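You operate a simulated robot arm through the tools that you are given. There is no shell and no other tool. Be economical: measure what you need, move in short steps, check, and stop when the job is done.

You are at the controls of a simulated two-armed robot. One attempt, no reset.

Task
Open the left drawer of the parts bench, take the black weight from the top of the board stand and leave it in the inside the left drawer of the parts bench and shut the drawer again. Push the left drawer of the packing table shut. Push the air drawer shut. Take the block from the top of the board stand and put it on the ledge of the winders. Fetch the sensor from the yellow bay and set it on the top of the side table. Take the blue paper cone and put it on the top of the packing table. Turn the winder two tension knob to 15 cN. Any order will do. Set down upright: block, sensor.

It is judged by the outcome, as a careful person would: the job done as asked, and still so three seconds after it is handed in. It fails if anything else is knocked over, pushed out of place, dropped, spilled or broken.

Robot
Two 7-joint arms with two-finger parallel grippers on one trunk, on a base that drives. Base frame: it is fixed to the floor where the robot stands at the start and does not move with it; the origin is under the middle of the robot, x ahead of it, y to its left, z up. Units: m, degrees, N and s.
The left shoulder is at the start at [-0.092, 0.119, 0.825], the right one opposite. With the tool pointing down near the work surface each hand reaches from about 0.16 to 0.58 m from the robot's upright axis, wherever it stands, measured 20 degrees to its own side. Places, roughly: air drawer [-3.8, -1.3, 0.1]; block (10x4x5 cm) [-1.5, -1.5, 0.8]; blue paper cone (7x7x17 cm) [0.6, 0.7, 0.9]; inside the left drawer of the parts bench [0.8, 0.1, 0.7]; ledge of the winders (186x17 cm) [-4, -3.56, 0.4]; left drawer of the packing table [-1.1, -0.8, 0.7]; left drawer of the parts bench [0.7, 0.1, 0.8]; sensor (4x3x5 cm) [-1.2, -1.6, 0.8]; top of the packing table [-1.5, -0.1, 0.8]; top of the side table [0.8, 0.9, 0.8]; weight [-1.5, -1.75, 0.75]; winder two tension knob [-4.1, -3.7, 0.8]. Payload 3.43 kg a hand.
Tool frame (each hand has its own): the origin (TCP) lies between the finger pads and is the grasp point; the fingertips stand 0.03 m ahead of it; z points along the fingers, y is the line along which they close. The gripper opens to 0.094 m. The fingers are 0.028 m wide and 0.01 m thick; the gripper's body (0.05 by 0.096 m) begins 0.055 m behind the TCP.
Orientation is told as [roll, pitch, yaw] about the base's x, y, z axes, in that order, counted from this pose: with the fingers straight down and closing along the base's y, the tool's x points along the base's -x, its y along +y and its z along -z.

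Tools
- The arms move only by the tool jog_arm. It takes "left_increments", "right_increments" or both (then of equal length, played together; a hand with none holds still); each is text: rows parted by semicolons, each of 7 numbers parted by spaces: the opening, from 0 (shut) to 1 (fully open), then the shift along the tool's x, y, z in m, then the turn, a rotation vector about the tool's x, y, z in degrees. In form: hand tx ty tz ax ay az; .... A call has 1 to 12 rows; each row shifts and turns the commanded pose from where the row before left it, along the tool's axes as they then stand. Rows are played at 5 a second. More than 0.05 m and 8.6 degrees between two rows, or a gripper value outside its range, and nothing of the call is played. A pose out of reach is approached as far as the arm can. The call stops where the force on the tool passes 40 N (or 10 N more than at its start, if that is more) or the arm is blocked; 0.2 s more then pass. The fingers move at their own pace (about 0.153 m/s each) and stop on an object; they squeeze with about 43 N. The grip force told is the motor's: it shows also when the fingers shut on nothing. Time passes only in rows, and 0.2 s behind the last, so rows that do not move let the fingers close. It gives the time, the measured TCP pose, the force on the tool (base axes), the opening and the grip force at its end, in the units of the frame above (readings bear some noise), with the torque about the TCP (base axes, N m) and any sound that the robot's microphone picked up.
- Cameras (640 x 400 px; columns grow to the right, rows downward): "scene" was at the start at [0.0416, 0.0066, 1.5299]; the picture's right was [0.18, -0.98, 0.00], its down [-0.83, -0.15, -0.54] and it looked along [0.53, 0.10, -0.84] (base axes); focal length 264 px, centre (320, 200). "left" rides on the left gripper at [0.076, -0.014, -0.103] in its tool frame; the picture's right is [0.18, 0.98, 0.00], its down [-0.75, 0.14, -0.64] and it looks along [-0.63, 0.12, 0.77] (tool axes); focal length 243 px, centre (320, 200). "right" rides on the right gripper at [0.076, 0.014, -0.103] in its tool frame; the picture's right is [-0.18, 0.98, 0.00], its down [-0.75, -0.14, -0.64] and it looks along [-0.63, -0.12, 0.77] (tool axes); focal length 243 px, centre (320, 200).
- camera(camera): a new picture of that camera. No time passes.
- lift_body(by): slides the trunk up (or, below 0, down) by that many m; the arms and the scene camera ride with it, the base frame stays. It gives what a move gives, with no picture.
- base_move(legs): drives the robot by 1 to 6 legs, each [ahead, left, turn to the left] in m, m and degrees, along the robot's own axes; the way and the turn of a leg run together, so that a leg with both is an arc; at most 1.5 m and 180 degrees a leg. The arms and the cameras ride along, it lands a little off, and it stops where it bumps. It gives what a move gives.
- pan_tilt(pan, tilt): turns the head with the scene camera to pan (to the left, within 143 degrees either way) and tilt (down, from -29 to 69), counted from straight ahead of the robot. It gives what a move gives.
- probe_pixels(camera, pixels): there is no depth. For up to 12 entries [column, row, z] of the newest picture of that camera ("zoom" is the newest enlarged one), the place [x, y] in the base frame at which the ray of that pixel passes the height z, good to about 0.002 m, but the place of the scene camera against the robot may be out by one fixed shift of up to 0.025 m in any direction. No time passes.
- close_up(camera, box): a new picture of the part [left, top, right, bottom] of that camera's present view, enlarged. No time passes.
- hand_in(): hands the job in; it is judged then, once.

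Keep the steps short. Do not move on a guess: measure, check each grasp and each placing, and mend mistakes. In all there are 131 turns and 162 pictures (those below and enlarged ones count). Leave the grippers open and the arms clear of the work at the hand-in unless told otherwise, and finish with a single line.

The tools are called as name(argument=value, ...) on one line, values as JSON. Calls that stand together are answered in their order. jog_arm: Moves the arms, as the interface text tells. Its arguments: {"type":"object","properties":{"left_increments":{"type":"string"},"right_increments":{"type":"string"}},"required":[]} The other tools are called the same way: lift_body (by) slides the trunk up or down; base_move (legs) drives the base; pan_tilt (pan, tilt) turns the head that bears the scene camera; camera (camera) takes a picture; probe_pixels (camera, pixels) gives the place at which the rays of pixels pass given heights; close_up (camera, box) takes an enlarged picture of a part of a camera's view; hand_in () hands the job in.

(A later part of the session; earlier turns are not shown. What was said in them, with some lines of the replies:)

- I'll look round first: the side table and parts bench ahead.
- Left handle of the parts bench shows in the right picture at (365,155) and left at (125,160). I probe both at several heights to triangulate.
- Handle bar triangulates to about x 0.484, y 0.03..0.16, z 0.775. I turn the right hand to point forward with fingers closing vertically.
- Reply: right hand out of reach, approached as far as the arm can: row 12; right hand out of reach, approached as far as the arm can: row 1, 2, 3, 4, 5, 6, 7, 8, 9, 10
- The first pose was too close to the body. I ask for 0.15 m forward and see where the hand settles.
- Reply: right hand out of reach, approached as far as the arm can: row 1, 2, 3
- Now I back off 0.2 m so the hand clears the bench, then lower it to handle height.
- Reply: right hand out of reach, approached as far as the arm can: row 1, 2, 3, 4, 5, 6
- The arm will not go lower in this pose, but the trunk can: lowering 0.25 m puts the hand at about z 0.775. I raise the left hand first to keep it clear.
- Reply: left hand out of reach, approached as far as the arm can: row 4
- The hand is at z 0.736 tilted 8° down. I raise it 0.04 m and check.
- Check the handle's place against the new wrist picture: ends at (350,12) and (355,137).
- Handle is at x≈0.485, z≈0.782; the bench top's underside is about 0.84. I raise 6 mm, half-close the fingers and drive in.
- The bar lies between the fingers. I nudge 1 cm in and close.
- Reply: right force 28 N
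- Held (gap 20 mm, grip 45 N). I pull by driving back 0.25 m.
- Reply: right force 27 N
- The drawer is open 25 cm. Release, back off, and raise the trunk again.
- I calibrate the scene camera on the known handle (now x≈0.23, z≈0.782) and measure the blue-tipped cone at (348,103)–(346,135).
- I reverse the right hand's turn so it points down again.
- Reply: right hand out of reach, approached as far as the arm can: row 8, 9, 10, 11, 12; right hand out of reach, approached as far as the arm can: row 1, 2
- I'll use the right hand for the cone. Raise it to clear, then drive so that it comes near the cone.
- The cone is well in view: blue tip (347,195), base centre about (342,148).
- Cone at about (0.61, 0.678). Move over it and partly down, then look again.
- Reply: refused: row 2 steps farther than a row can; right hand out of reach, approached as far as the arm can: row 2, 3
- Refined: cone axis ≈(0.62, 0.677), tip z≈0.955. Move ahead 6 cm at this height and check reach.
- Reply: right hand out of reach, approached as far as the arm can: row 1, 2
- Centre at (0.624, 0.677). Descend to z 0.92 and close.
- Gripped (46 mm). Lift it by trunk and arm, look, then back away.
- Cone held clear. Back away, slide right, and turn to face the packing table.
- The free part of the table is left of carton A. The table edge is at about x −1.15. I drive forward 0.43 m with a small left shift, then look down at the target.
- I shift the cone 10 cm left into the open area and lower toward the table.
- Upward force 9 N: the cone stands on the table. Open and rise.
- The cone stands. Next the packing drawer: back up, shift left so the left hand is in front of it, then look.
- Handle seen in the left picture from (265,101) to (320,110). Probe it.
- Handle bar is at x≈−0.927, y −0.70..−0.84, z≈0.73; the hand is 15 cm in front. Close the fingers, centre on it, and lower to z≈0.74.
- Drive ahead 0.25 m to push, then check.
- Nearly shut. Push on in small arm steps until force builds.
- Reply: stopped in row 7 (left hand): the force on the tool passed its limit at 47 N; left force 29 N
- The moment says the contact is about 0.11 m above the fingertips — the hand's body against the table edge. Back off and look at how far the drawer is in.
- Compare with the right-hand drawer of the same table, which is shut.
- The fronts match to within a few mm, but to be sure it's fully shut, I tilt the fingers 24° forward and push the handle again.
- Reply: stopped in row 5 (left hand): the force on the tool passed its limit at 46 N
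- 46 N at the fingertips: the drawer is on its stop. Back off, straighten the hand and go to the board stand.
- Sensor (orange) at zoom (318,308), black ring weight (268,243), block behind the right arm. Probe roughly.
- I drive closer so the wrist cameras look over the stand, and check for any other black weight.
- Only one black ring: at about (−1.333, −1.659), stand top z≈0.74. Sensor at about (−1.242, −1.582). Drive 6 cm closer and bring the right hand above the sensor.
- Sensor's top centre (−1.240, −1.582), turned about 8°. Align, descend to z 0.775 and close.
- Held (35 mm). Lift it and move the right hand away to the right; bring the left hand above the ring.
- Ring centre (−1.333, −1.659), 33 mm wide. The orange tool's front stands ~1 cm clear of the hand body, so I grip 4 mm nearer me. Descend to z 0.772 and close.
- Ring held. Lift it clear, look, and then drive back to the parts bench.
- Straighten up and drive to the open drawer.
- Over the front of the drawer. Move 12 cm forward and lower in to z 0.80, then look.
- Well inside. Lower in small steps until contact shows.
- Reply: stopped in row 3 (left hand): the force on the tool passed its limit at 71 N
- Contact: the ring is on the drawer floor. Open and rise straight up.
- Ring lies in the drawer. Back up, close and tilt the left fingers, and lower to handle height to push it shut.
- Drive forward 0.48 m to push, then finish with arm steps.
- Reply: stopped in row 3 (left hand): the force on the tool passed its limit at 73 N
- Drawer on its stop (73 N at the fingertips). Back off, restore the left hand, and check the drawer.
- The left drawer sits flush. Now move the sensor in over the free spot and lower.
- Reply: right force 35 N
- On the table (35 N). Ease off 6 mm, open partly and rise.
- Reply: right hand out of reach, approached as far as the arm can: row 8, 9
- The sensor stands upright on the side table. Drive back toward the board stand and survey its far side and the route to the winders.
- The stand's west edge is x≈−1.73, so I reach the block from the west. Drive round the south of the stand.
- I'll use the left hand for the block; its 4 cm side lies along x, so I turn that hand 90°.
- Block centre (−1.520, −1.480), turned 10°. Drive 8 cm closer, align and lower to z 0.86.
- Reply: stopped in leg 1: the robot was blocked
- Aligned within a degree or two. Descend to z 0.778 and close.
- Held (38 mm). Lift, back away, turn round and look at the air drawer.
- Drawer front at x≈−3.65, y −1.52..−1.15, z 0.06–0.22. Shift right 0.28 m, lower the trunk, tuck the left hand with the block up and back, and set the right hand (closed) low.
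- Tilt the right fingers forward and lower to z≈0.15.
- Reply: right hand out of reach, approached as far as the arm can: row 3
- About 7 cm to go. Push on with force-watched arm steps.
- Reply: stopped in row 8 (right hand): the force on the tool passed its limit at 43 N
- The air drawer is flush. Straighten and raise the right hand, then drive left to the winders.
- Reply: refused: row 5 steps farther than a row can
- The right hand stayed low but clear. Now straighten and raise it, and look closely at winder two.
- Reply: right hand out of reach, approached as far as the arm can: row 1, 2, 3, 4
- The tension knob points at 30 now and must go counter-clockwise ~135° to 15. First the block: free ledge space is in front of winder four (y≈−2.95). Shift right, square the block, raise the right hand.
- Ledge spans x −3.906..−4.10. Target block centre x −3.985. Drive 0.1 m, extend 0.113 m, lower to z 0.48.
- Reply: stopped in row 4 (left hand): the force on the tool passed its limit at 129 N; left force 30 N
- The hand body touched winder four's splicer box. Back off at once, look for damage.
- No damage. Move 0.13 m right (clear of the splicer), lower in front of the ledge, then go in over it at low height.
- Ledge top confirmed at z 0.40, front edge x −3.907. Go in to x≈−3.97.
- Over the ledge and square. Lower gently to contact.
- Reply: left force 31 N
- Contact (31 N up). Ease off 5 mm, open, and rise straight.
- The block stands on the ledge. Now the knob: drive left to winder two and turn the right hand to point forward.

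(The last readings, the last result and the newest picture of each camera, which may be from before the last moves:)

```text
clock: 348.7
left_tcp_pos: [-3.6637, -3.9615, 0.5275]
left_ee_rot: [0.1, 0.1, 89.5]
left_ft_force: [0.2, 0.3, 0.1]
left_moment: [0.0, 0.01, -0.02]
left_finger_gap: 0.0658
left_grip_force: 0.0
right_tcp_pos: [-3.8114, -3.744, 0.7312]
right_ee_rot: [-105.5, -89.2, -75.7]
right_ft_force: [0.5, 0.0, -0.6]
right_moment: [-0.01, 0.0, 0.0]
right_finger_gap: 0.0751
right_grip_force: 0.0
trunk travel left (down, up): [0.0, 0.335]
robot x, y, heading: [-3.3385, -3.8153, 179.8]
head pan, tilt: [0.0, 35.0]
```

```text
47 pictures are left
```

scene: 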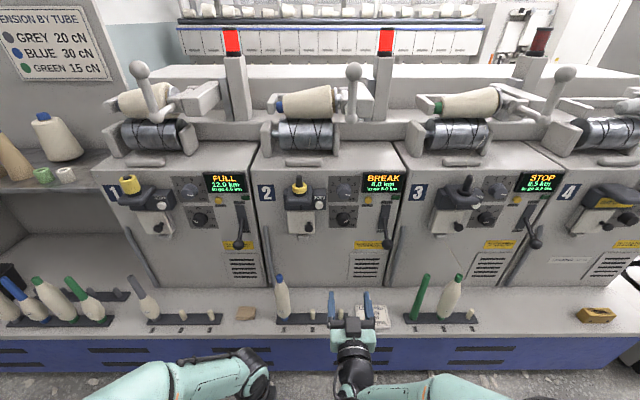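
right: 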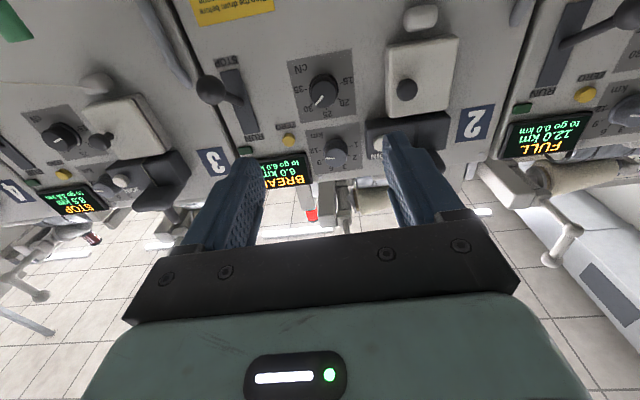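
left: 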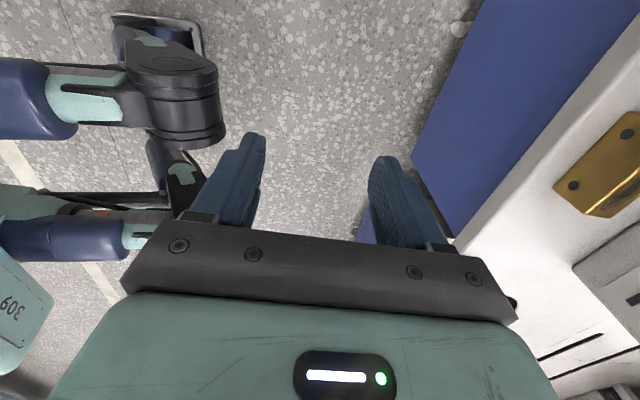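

The knob shows in the right picture at (322,93). Probe it at several heights and in the scene view at (344,219).

probe_pixels(camera="right", pixels=[[322, 93, 0.74], [322, 93, 0.75], [322, 93, 0.76], [322, 93, 0.78]])

probe_pixels(camera="scene", pixels=[[344, 220, 0.74], [344, 220, 0.76], [344, 220, 0.78], [344, 220, 0.8]])

close_up(camera="right", box=[270, 40, 390, 115])

```text
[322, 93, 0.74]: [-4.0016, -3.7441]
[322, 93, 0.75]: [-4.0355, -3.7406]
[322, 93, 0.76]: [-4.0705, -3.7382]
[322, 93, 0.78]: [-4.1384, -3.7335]
```

```text
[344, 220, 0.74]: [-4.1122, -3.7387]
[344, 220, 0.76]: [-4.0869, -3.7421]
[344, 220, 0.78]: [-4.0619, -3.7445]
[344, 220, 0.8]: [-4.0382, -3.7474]
```

```text
5.33 times, centred on (330, 78) of right
```

zoom: 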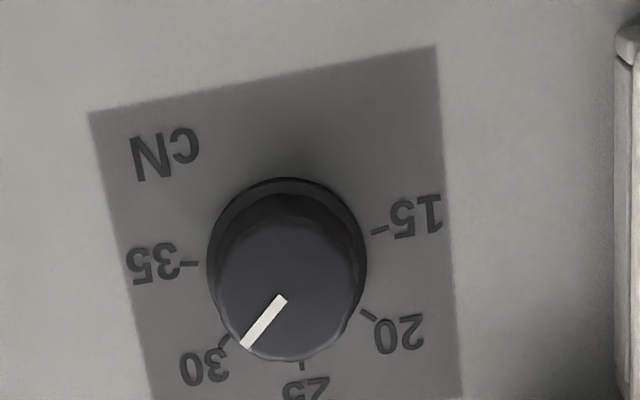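

Pointer at 30 confirmed. Estimate knob face ≈(−4.08, −3.739, 0.763). Raise 3 cm, drive 0.12 m closer, look again.

jog_arm(right_increments="0.8 -0.032 0 0 0 0 0; 0.8 0 0 0 0 0 0")

base_move(legs=[[0.12, 0, 0]])

camera(camera="right")

camera(camera="scene")

```text
clock: 349.3
left_tcp_pos: [-3.6628, -3.9611, 0.5278]
left_ee_rot: [0.1, 0.1, 89.4]
left_ft_force: [0.3, -0.6, -0.6]
left_moment: [0.0, -0.01, -0.04]
left_finger_gap: 0.0656
left_grip_force: 0.0
right_tcp_pos: [-3.8118, -3.7443, 0.7633]
right_ee_rot: [-98.3, -89.3, -82.9]
right_ft_force: [-0.3, -0.7, 1.1]
right_moment: [-0.01, 0.02, -0.02]
right_finger_gap: 0.0752
right_grip_force: 0.0
trunk travel left (down, up): [0.0, 0.335]
robot x, y, heading: [-3.3388, -3.815, 179.7]
head pan, tilt: [0.0, 35.0]
```

```text
clock: 350.6
left_tcp_pos: [-3.7859, -3.9599, 0.5277]
left_ee_rot: [0.1, 0.0, 89.6]
left_ft_force: [0.4, 1.1, 0.4]
left_moment: [-0.04, -0.01, 0.01]
left_finger_gap: 0.0657
left_grip_force: 0.0
right_tcp_pos: [-3.9341, -3.7432, 0.7639]
right_ee_rot: [-98.7, -89.2, -82.5]
right_ft_force: [0.1, -0.3, -1.3]
right_moment: [0.0, 0.05, 0.04]
right_finger_gap: 0.0753
right_grip_force: 0.1
trunk travel left (down, up): [0.0, 0.335]
robot x, y, heading: [-3.4601, -3.8173, 179.7]
head pan, tilt: [0.0, 35.0]
```

```text
45 pictures are left
```

right: 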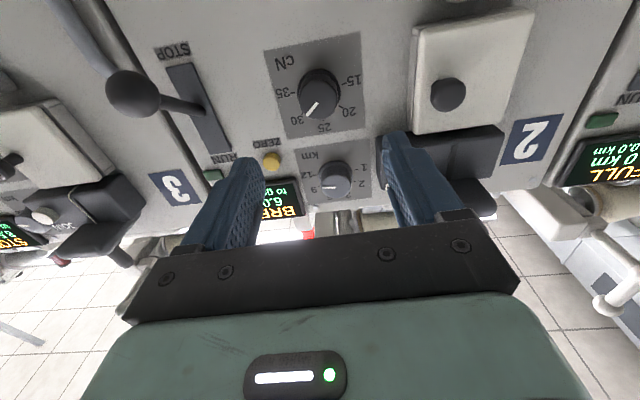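

```text
44 pictures are left
```

scene: 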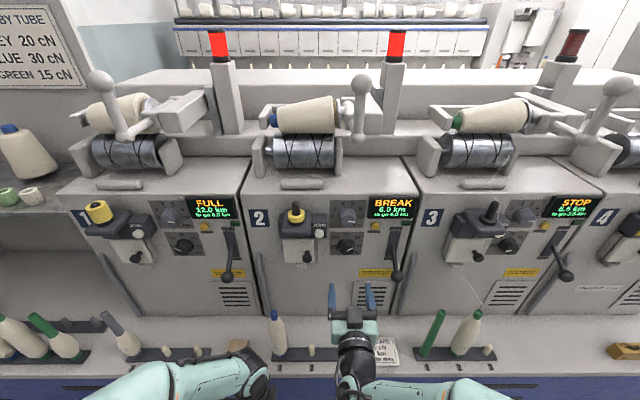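

close_up(camera="right", box=[260, 50, 380, 125])

close_up(camera="scene", box=[280, 180, 440, 280])

```text
5.33 times, centred on (320, 88) of right
```

zoom: 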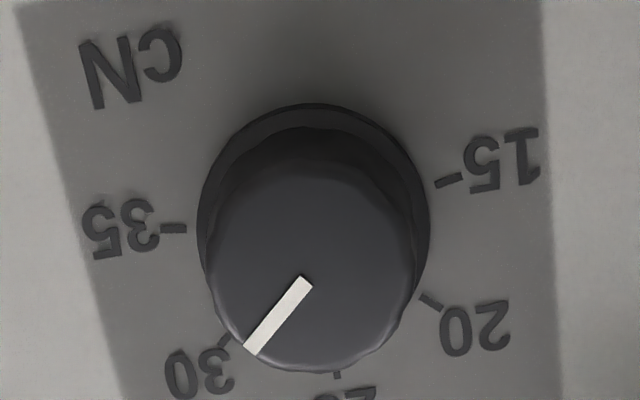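

```text
4.00 times, centred on (360, 230) of scene
```

zoom: 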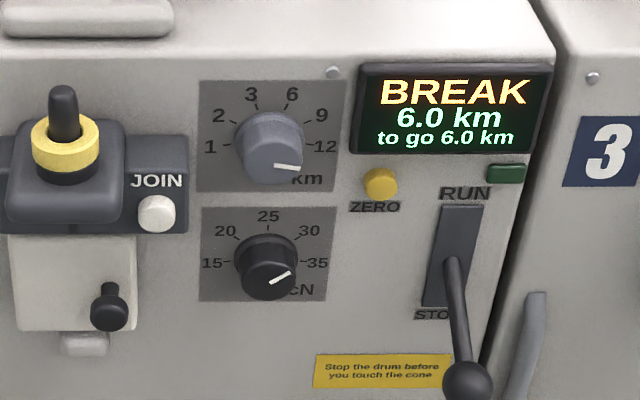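

Knob face is near (−4.08, −3.743, 0.763), well lined up. Advance 6 cm more and re-check between the fingers.

jog_arm(right_increments="0.8 0 0 0.02 0 0 0; 0.8 0 0 0.02 0 0 0; 0.8 0 0 0.02 0 0 0; 0.8 0 0 0 0 0 0")

camera(camera="right")

close_up(camera="scene", box=[280, 180, 440, 280])

```text
clock: 351.6
left_tcp_pos: [-3.7867, -3.9608, 0.5278]
left_ee_rot: [0.0, 0.1, 89.5]
left_ft_force: [-0.6, 0.0, -0.9]
left_moment: [0.03, 0.0, 0.03]
left_finger_gap: 0.0659
left_grip_force: 0.1
right_tcp_pos: [-3.9945, -3.7427, 0.7634]
right_ee_rot: [-99.6, -89.2, -81.5]
right_ft_force: [-0.2, -0.2, -0.2]
right_moment: [0.04, 0.0, -0.04]
right_finger_gap: 0.0752
right_grip_force: 0.1
trunk travel left (down, up): [0.0, 0.335]
robot x, y, heading: [-3.46, -3.8131, 179.6]
head pan, tilt: [0.0, 35.0]
```

```text
41 pictures are left
```

right: 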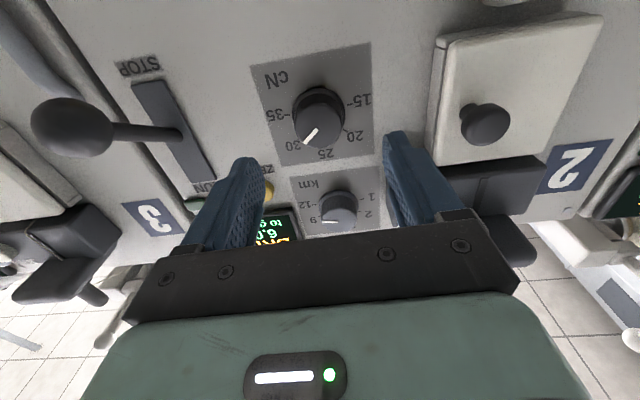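

```text
4.00 times, centred on (360, 230) of scene
```

zoom: 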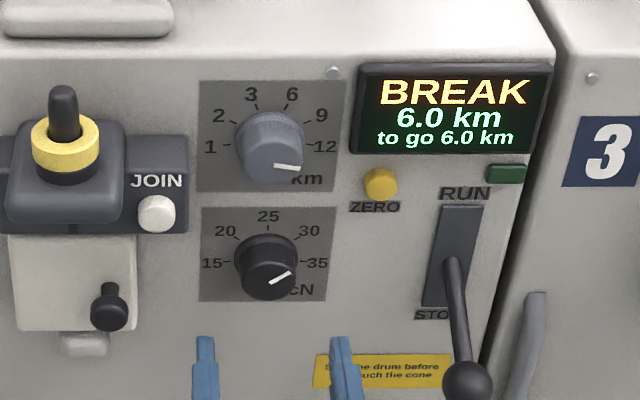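

close_up(camera="right", box=[260, 80, 380, 155])

```text
5.33 times, centred on (320, 118) of right
```

zoom: 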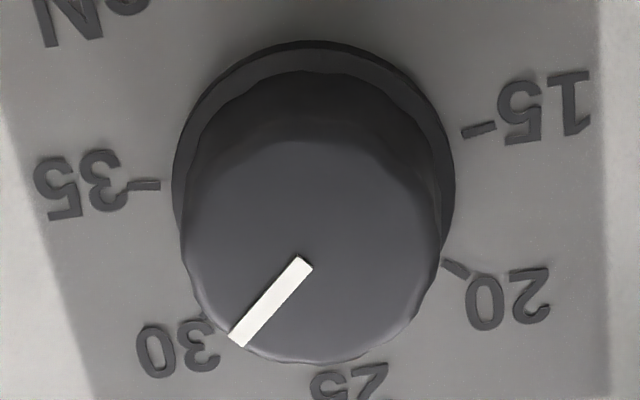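

Estimate refined: face x≈−4.085, z≈0.767. Advance 5 cm, up 4 mm, then look.

jog_arm(right_increments="0.8 -0.004 -0.002 0.02 0 0 0; 0.8 0 0 0.02 0 0 0; 0.8 0 0 0.01 0 0 0; 0.8 0 0 0 0 0 0")

close_up(camera="right", box=[180, 80, 460, 255])

close_up(camera="scene", box=[280, 180, 440, 280])

```text
clock: 352.6
left_tcp_pos: [-3.7857, -3.9614, 0.5278]
left_ee_rot: [0.0, 0.1, 89.5]
left_ft_force: [-0.4, 0.3, -0.1]
left_moment: [0.01, -0.01, 0.01]
left_finger_gap: 0.0661
left_grip_force: 0.0
right_tcp_pos: [-4.0426, -3.7411, 0.7678]
right_ee_rot: [-100.6, -89.2, -80.5]
right_ft_force: [0.2, 0.5, 1.0]
right_moment: [0.0, 0.01, 0.0]
right_finger_gap: 0.0751
right_grip_force: 0.0
trunk travel left (down, up): [0.0, 0.335]
robot x, y, heading: [-3.4645, -3.8152, 179.7]
head pan, tilt: [0.0, 35.0]
```

```text
2.29 times, centred on (320, 168) of right
```

zoom: 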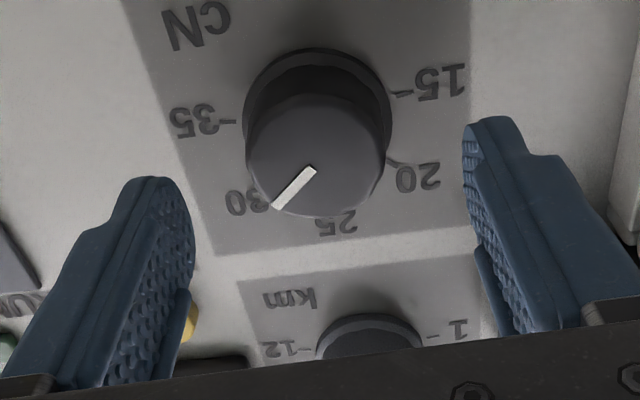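

```text
4.00 times, centred on (360, 230) of scene
```

zoom: 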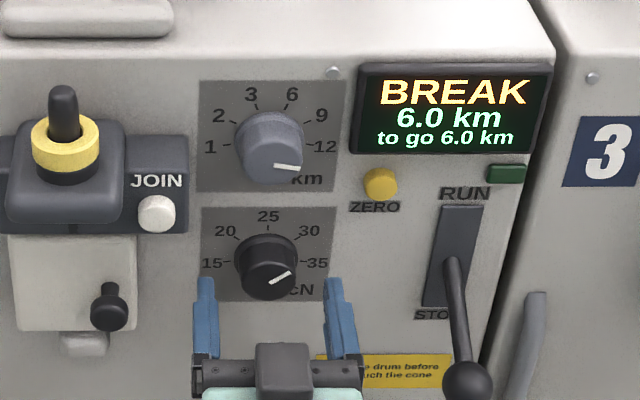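

Aligned; knob face ~43 mm ahead, panel ~68 mm. I pre-turn the hand +56° about its axis (to have room for the −135° turn), fingers narrowed, and check reach.

jog_arm(right_increments="0.65 0 0 0 0 0 8; 0.65 0 0 0 0 0 8; 0.65 0 0 0 0 0 8; 0.65 0 0 0 0 0 8; 0.65 0 0 0 0 0 8; 0.65 0 0 0 0 0 8; 0.65 0 0 0 0 0 8; 0.65 0 0 0 0 0 0")

camera(camera="right")

close_up(camera="scene", box=[280, 180, 440, 280])

```text
clock: 354.4
left_tcp_pos: [-3.7868, -3.9604, 0.5269]
left_ee_rot: [-0.1, 0.1, 89.4]
left_ft_force: [-0.2, -0.1, -0.8]
left_moment: [0.0, 0.02, 0.02]
left_finger_gap: 0.0658
left_grip_force: 0.2
right_tcp_pos: [-4.0451, -3.7426, 0.7744]
right_ee_rot: [89.5, -34.8, 88.8]
right_ft_force: [0.1, 0.0, 0.4]
right_moment: [0.0, 0.03, 0.02]
right_finger_gap: 0.061
right_grip_force: 0.1
right hand out of reach, approached as far as the arm can: row 7
trunk travel left (down, up): [0.0, 0.335]
robot x, y, heading: [-3.4638, -3.8182, 179.6]
head pan, tilt: [0.0, 35.0]
```

```text
36 pictures are left
```

right: 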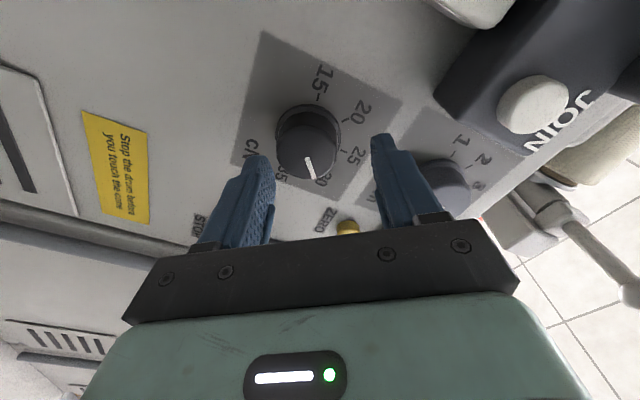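

```text
4.00 times, centred on (360, 230) of scene
```

zoom: 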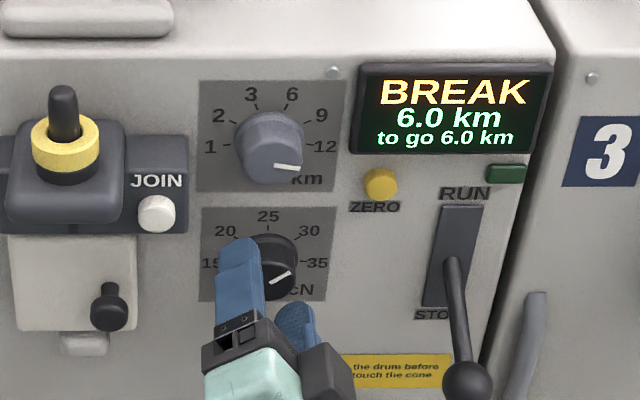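

At +55° the arm is at its limit and drifts 7 mm. Turn back 8° and check centring.

jog_arm(right_increments="0.65 0 0 0 0 0 -8; 0.65 0 0 0 0 0 0")

close_up(camera="right", box=[180, 80, 460, 255])

```text
clock: 355.0
left_tcp_pos: [-3.7858, -3.9611, 0.5272]
left_ee_rot: [0.0, 0.0, 89.5]
left_ft_force: [0.1, 0.1, 0.7]
left_moment: [0.02, 0.02, 0.01]
left_finger_gap: 0.0658
left_grip_force: 0.1
right_tcp_pos: [-4.0439, -3.7427, 0.7732]
right_ee_rot: [90.2, -42.9, 88.6]
right_ft_force: [-0.5, 0.4, 0.0]
right_moment: [-0.01, -0.02, 0.0]
right_finger_gap: 0.0611
right_grip_force: 0.0
trunk travel left (down, up): [0.0, 0.335]
robot x, y, heading: [-3.4615, -3.8178, 179.6]
head pan, tilt: [0.0, 35.0]
```

```text
2.29 times, centred on (320, 168) of right
```

zoom: 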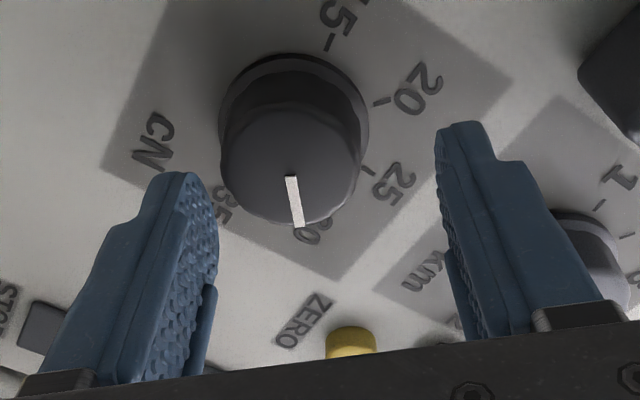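

The knob is 8 mm off along the closing line. Shift ty −0.0085 and advance 3 cm around the knob.

jog_arm(right_increments="0.65 0 -0.0085 0 0 0 0; 0.65 0 0 0.01 0 0 0; 0.65 0 0 0.01 0 0 0; 0.65 0 0 0.008 0 0 0; 0.65 0 0 0 0 0 0")

close_up(camera="right", box=[180, 80, 460, 255])

```text
clock: 356.2
left_tcp_pos: [-3.7856, -3.9611, 0.5282]
left_ee_rot: [0.1, 0.1, 89.5]
left_ft_force: [-0.3, -0.5, -0.6]
left_moment: [0.02, 0.02, 0.02]
left_finger_gap: 0.0658
left_grip_force: 0.1
right_tcp_pos: [-4.0719, -3.7377, 0.77]
right_ee_rot: [89.9, -42.9, 88.8]
right_ft_force: [22.4, 1.7, -1.0]
right_moment: [-0.02, 0.4, 0.74]
right_finger_gap: 0.0596
right_grip_force: 0.1
trunk travel left (down, up): [0.0, 0.335]
robot x, y, heading: [-3.4573, -3.8148, 179.9]
head pan, tilt: [0.0, 35.0]
```

```text
2.29 times, centred on (320, 168) of right
```

zoom: 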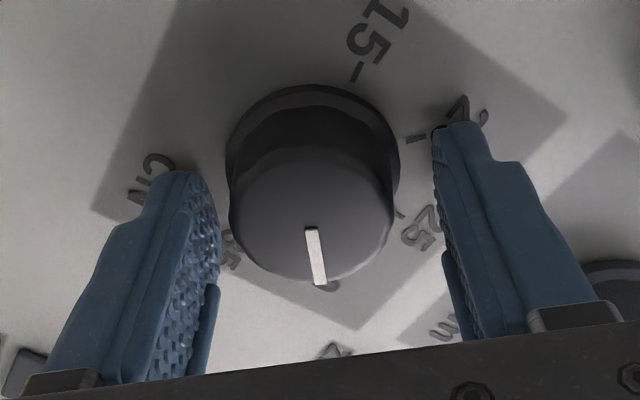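

Tips touch the panel (22 N). Back 4 mm, recentre (tx +4 mm, ty −2 mm), then close on the knob.

jog_arm(right_increments="0.65 0.004 -0.002 -0.005 0 0 0; 0.65 0 0 0 0 0 0; 0 0 0 0 0 0 0; 0 0 0 0 0 0 0; 0 0 0 0 0 0 0")

close_up(camera="right", box=[180, 80, 460, 255])

```text
clock: 357.4
left_tcp_pos: [-3.7864, -3.9609, 0.5279]
left_ee_rot: [0.0, 0.2, 89.5]
left_ft_force: [0.7, -0.7, 0.2]
left_moment: [-0.02, 0.01, 0.03]
left_finger_gap: 0.0659
left_grip_force: 0.0
right_tcp_pos: [-4.068, -3.7402, 0.7654]
right_ee_rot: [89.9, -42.9, 88.6]
right_ft_force: [-8.1, -1.7, 3.8]
right_moment: [-0.01, 0.99, 0.78]
right_finger_gap: 0.0411
right_grip_force: 44.9
trunk travel left (down, up): [0.0, 0.335]
robot x, y, heading: [-3.4604, -3.8181, 179.8]
head pan, tilt: [0.0, 35.0]
```

```text
2.29 times, centred on (320, 168) of right
```

zoom: 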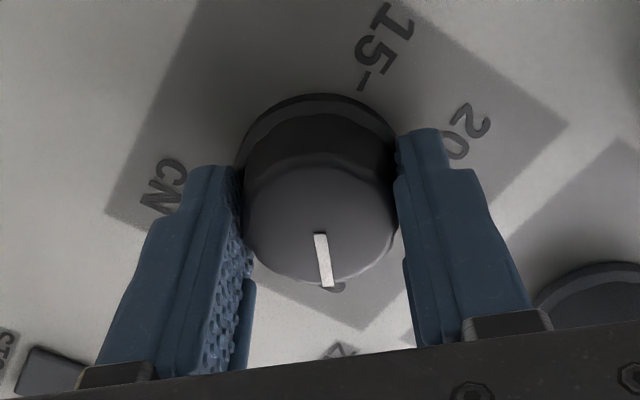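

Gripped (41 mm). Turn counter-clockwise 64° first, checking sounds and force.

jog_arm(right_increments="0 0 0 0 0 0 -8; 0 0 0 0 0 0 -8; 0 0 0 0 0 0 -8; 0 0 0 0 0 0 -8; 0 0 0 0 0 0 -8; 0 0 0 0 0 0 -8; 0 0 0 0 0 0 -8; 0 0 0 0 0 0 -8; 0 0 0 0 0 0 0")

close_up(camera="right", box=[180, 80, 460, 255])

```text
clock: 359.4
left_tcp_pos: [-3.7858, -3.9605, 0.5272]
left_ee_rot: [0.0, 0.1, 89.5]
left_ft_force: [0.2, 0.3, -0.3]
left_moment: [0.03, -0.02, 0.0]
left_finger_gap: 0.0656
left_grip_force: 0.1
right_tcp_pos: [-4.0676, -3.7394, 0.7656]
right_ee_rot: [-91.1, -72.8, -90.0]
right_ft_force: [-20.0, -10.9, 16.2]
right_moment: [0.02, 0.4, 1.37]
right_finger_gap: 0.041
right_grip_force: 44.5
trunk travel left (down, up): [0.0, 0.335]
robot x, y, heading: [-3.4597, -3.818, 179.8]
head pan, tilt: [0.0, 35.0]
```

```text
2.29 times, centred on (320, 168) of right
```

zoom: 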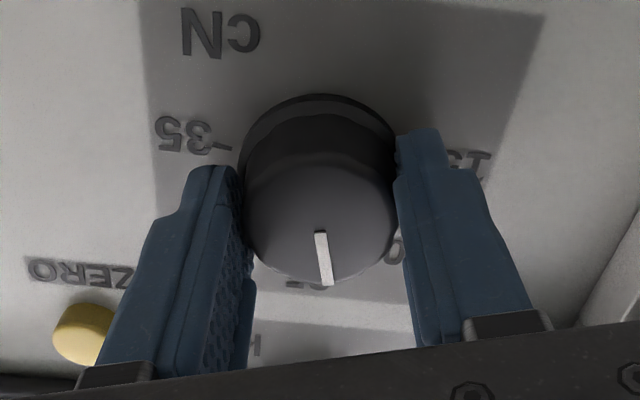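

Turning well (pointer now just past 25). Another −64°.

jog_arm(right_increments="0 0 0 0 0 0 -8; 0 0 0 0 0 0 -8; 0 0 0 0 0 0 -8; 0 0 0 0 0 0 -8; 0 0 0 0 0 0 -8; 0 0 0 0 0 0 -8; 0 0 0 0 0 0 -8; 0 0 0 0 0 0 -8; 0 0 0 0 0 0 0")

close_up(camera="right", box=[180, 80, 460, 255])

```text
clock: 361.4
left_tcp_pos: [-3.7861, -3.9614, 0.5276]
left_ee_rot: [0.2, 0.1, 89.4]
left_ft_force: [0.2, -0.2, -0.7]
left_moment: [0.0, 0.0, -0.03]
left_finger_gap: 0.0657
left_grip_force: 0.1
right_tcp_pos: [-4.0663, -3.7368, 0.7641]
right_ee_rot: [-90.4, -9.0, -91.1]
right_ft_force: [-15.5, -8.8, 22.8]
right_moment: [-0.02, -0.24, 0.82]
right_finger_gap: 0.0405
right_grip_force: 45.1
trunk travel left (down, up): [0.0, 0.335]
robot x, y, heading: [-3.462, -3.8178, 180.0]
head pan, tilt: [0.0, 35.0]
```

```text
2.29 times, centred on (320, 168) of right
```

zoom: 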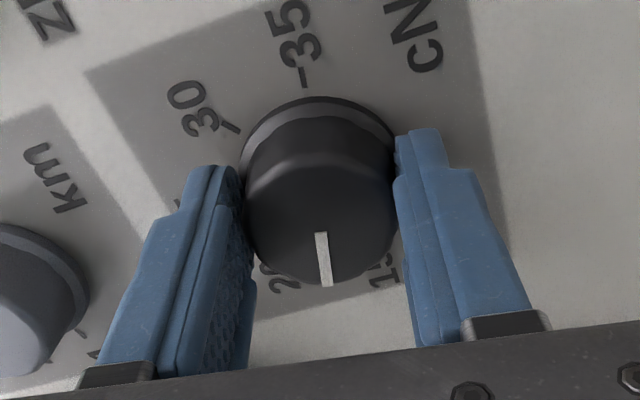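

128° done; about 7° left. Turn −7.5°, then open and check the pointer.

jog_arm(right_increments="0 0 0 0 0 0 -7.5; 0 0 0 0 0 0 0; 0 0 0 0 0 0 0")

jog_arm(right_increments="0.65 0 0 0 0 0 0; 0.65 0 0 0 0 0 0; 0.65 0 0 -0.02 0 0 0; 0.65 0 0 -0.03 0 0 0; 0.65 0 0 -0.03 0 0 0; 0.65 0 0 -0.03 0 0 0")

close_up(camera="right", box=[240, 40, 400, 140])

close_up(camera="scene", box=[327, 227, 367, 252])

```text
clock: 362.2
left_tcp_pos: [-3.7849, -3.9621, 0.5284]
left_ee_rot: [0.1, 0.1, 89.6]
left_ft_force: [0.8, 1.3, 0.6]
left_moment: [0.04, 0.02, 0.01]
left_finger_gap: 0.0656
left_grip_force: 0.3
right_tcp_pos: [-4.0656, -3.7372, 0.7647]
right_ee_rot: [-90.4, -1.6, -91.2]
right_ft_force: [-7.8, -6.8, 23.3]
right_moment: [-0.05, -0.18, 0.6]
right_finger_gap: 0.0404
right_grip_force: 44.7
trunk travel left (down, up): [0.0, 0.335]
robot x, y, heading: [-3.4643, -3.8219, 179.9]
head pan, tilt: [0.0, 35.0]
```

```text
clock: 363.6
left_tcp_pos: [-3.7867, -3.9611, 0.5279]
left_ee_rot: [0.0, 0.1, 89.5]
left_ft_force: [-0.3, 0.9, 0.7]
left_moment: [0.0, 0.01, 0.01]
left_finger_gap: 0.0659
left_grip_force: 0.0
right_tcp_pos: [-3.9592, -3.7398, 0.7642]
right_ee_rot: [-90.1, -1.7, -91.2]
right_ft_force: [0.7, -0.3, 0.6]
right_moment: [0.03, 0.01, -0.01]
right_finger_gap: 0.061
right_grip_force: 0.1
trunk travel left (down, up): [0.0, 0.335]
robot x, y, heading: [-3.4595, -3.8167, 179.6]
head pan, tilt: [0.0, 35.0]
```

```text
4.00 times, centred on (320, 90) of right
```

zoom: 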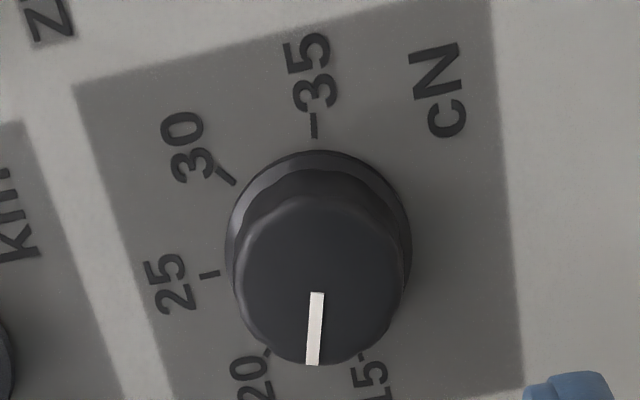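

```text
16.00 times, centred on (347, 240) of scene
```

zoom: 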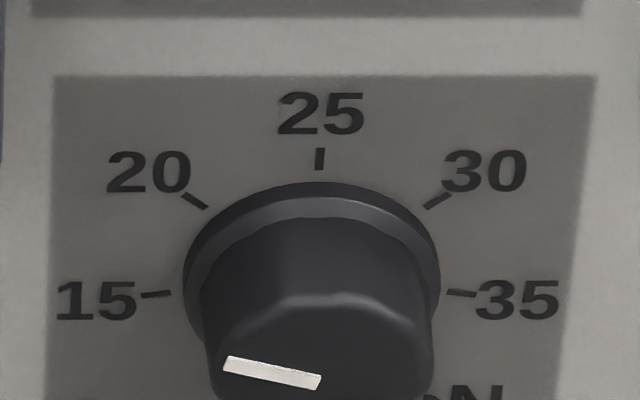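

The scale spans about 200°, so the pointer is now at ~17, with ~25° still to go. I turn the open hand back 40°, re-approach and regrip.

jog_arm(right_increments="0.65 0 0 0 0 0 8; 0.65 0 0 0 0 0 8; 0.65 0 0 0 0 0 8; 0.65 0 0 0 0 0 8; 0.65 0 0 0 0 0 8; 0.65 0 0 0.04 0 0 0; 0.65 0 0 0.04 0 0 0; 0.65 0 0 0 0 0 0")

close_up(camera="right", box=[180, 80, 460, 255])

```text
clock: 365.4
left_tcp_pos: [-3.7852, -3.9605, 0.5291]
left_ee_rot: [0.1, 0.2, 89.5]
left_ft_force: [0.5, -1.0, -0.6]
left_moment: [-0.03, 0.03, 0.03]
left_finger_gap: 0.0661
left_grip_force: 0.1
right_tcp_pos: [-4.0345, -3.7346, 0.7612]
right_ee_rot: [-90.2, -41.6, -90.9]
right_ft_force: [-0.7, -0.2, -0.4]
right_moment: [0.01, 0.01, 0.02]
right_finger_gap: 0.0612
right_grip_force: 0.1
trunk travel left (down, up): [0.0, 0.335]
robot x, y, heading: [-3.4591, -3.8167, 180.0]
head pan, tilt: [0.0, 35.0]
```

```text
2.29 times, centred on (320, 168) of right
```

zoom: 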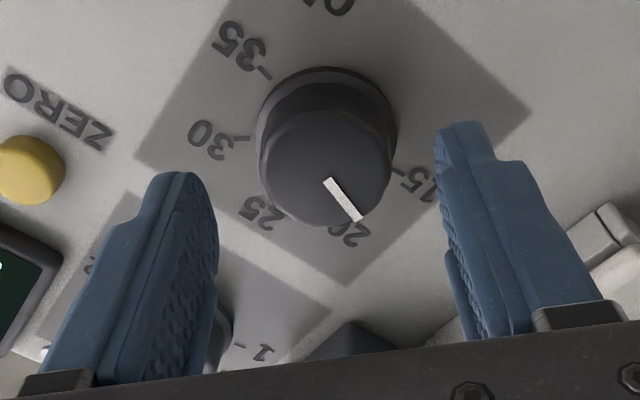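

Pointer at ~17.3; centring is good. Advance 3.3 cm, close, turn −24°, then open and check.

jog_arm(right_increments="0.65 -0.001 0.001 0.02 0 0 0; 0.65 0 0 0.013 0 0 0; 0.65 0 0 0 0 0 0; 0 0 0 0 0 0 0; 0 0 0 0 0 0 0; 0 0 0 0 0 0 0; 0 0 0 0 0 0 -8; 0 0 0 0 0 0 -8; 0 0 0 0 0 0 -8; 0 0 0 0 0 0 0; 0 0 0 0 0 0 0")

close_up(camera="right", box=[180, 80, 460, 255])

```text
clock: 367.8
left_tcp_pos: [-3.7851, -3.961, 0.5271]
left_ee_rot: [0.1, 0.1, 89.5]
left_ft_force: [0.6, -0.4, 0.6]
left_moment: [-0.02, 0.04, -0.02]
left_finger_gap: 0.0658
left_grip_force: 0.0
right_tcp_pos: [-4.07, -3.7347, 0.7628]
right_ee_rot: [-90.3, -17.6, -91.4]
right_ft_force: [7.0, 11.6, 8.3]
right_moment: [0.01, -1.12, -0.11]
right_finger_gap: 0.0404
right_grip_force: 44.9
trunk travel left (down, up): [0.0, 0.335]
robot x, y, heading: [-3.4574, -3.8144, 179.8]
head pan, tilt: [0.0, 35.0]
```

```text
2.29 times, centred on (320, 168) of right
```

zoom: 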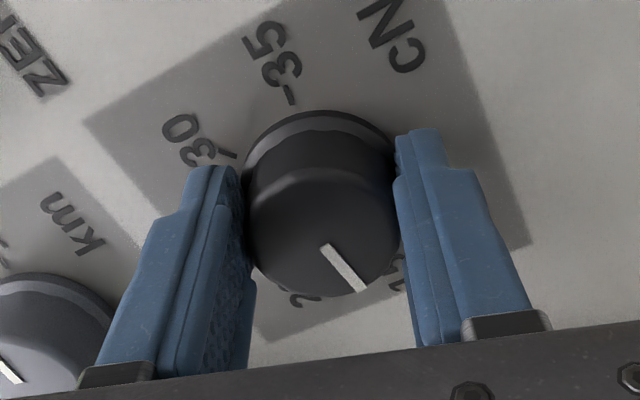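

jog_arm(right_increments="0.65 0 0 0 0 0 0; 0.65 0 0 0 0 0 0; 0.65 0 0 -0.02 0 0 0; 0.65 0 0 -0.03 0 0 0; 0.65 0 0 -0.03 0 0 0; 0.65 0 0 -0.03 0 0 0; 0.65 0 0 0 0 0 0")

close_up(camera="right", box=[240, 40, 400, 140])

close_up(camera="scene", box=[327, 230, 367, 255])

```text
clock: 369.4
left_tcp_pos: [-3.7867, -3.9614, 0.5267]
left_ee_rot: [0.0, 0.1, 89.5]
left_ft_force: [0.1, 0.6, 0.9]
left_moment: [-0.01, -0.02, 0.02]
left_finger_gap: 0.0658
left_grip_force: 0.1
right_tcp_pos: [-3.9594, -3.7407, 0.7608]
right_ee_rot: [-90.1, -17.7, -91.3]
right_ft_force: [-0.1, 0.1, 0.2]
right_moment: [0.02, -0.02, 0.01]
right_finger_gap: 0.0612
right_grip_force: 0.0
trunk travel left (down, up): [0.0, 0.335]
robot x, y, heading: [-3.4651, -3.818, 179.8]
head pan, tilt: [0.0, 35.0]
```

```text
4.00 times, centred on (320, 90) of right
```

zoom: 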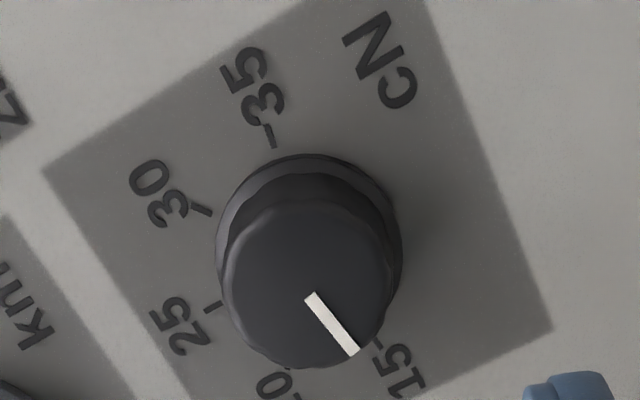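

```text
16.00 times, centred on (347, 242) of scene
```

zoom: 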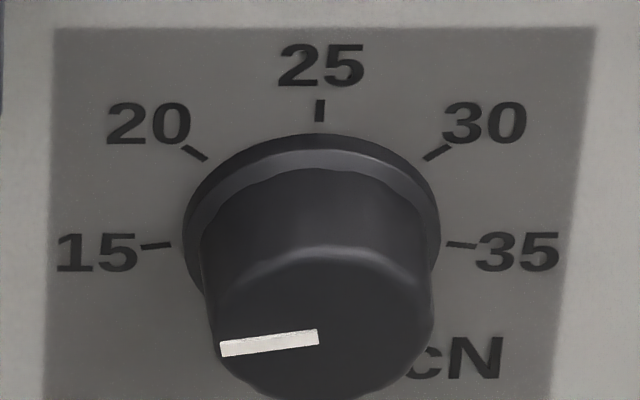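

Pointer and the 15 tick are parallel in both views: set to 15 cN. Back away, open both grippers and take a last look.

base_move(legs=[[-0.35, 0, 0]])

jog_arm(left_increments="1 0 0 0 0 0 0; 1 0 0 0 0 0 0; 1 0 0 0 0 0 0", right_increments="1 0 0 0 0 0 0; 1 0 0 0 0 0 0; 1 0 0 0 0 0 0")

pan_tilt(pan=-20, tilt=30)

camera(camera="scene")

```text
clock: 371.7
left_tcp_pos: [-3.4311, -3.9607, 0.5282]
left_ee_rot: [0.1, 0.2, 89.1]
left_ft_force: [0.1, 0.4, 0.2]
left_moment: [0.02, 0.01, -0.02]
left_finger_gap: 0.0658
left_grip_force: 0.1
right_tcp_pos: [-3.6038, -3.7393, 0.7603]
right_ee_rot: [-90.2, -17.7, -91.4]
right_ft_force: [-0.3, 0.2, 0.3]
right_moment: [0.01, 0.0, 0.01]
right_finger_gap: 0.0612
right_grip_force: 0.2
trunk travel left (down, up): [0.0, 0.335]
robot x, y, heading: [-3.1074, -3.8178, 179.5]
head pan, tilt: [0.0, 35.0]
```

```text
clock: 372.5
left_tcp_pos: [-3.4316, -3.9608, 0.5282]
left_ee_rot: [0.0, 0.0, 89.3]
left_ft_force: [0.3, 0.0, -0.6]
left_moment: [0.02, -0.01, -0.01]
left_finger_gap: 0.0941
left_grip_force: 0.1
right_tcp_pos: [-3.6032, -3.7406, 0.761]
right_ee_rot: [-90.1, -17.6, -91.4]
right_ft_force: [-1.1, -0.6, -0.1]
right_moment: [0.0, 0.0, 0.03]
right_finger_gap: 0.094
right_grip_force: 0.1
trunk travel left (down, up): [0.0, 0.335]
robot x, y, heading: [-3.1084, -3.8219, 179.3]
head pan, tilt: [0.0, 35.0]
```

```text
clock: 373.3
left_tcp_pos: [-3.4307, -3.9619, 0.5274]
left_ee_rot: [0.0, 0.1, 89.2]
left_ft_force: [-0.8, -0.2, 0.9]
left_moment: [0.0, -0.01, 0.01]
left_finger_gap: 0.0939
left_grip_force: 0.1
right_tcp_pos: [-3.6044, -3.7402, 0.7608]
right_ee_rot: [-90.1, -17.7, -91.4]
right_ft_force: [-0.6, 0.8, -0.2]
right_moment: [0.02, -0.01, -0.01]
right_finger_gap: 0.0939
right_grip_force: 0.0
trunk travel left (down, up): [0.0, 0.335]
robot x, y, heading: [-3.1029, -3.8197, 179.5]
head pan, tilt: [-20.0, 30.0]
```

```text
23 pictures are left
```

scene: 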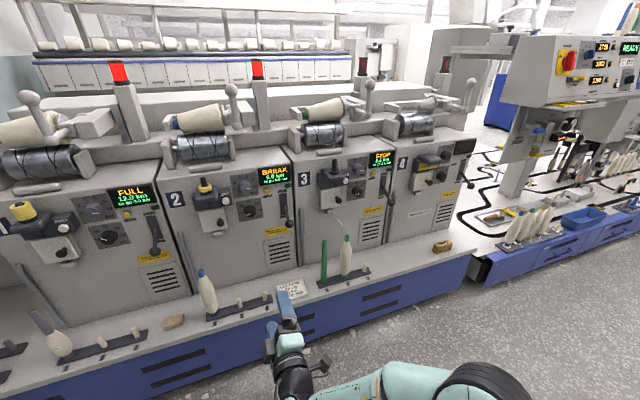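

The block stands on the ledge, the knob reads 15, nothing else is disturbed, and both grippers are open and clear. Handing in.

hand_in()

```text
The job is handed in.
```

All seven jobs are done and handed in, but twice the robot touched something it shouldn't: a hand hit winder four's splicer box (129 N peak), and the base bumped the board stand; I saw no damage or movement from either.
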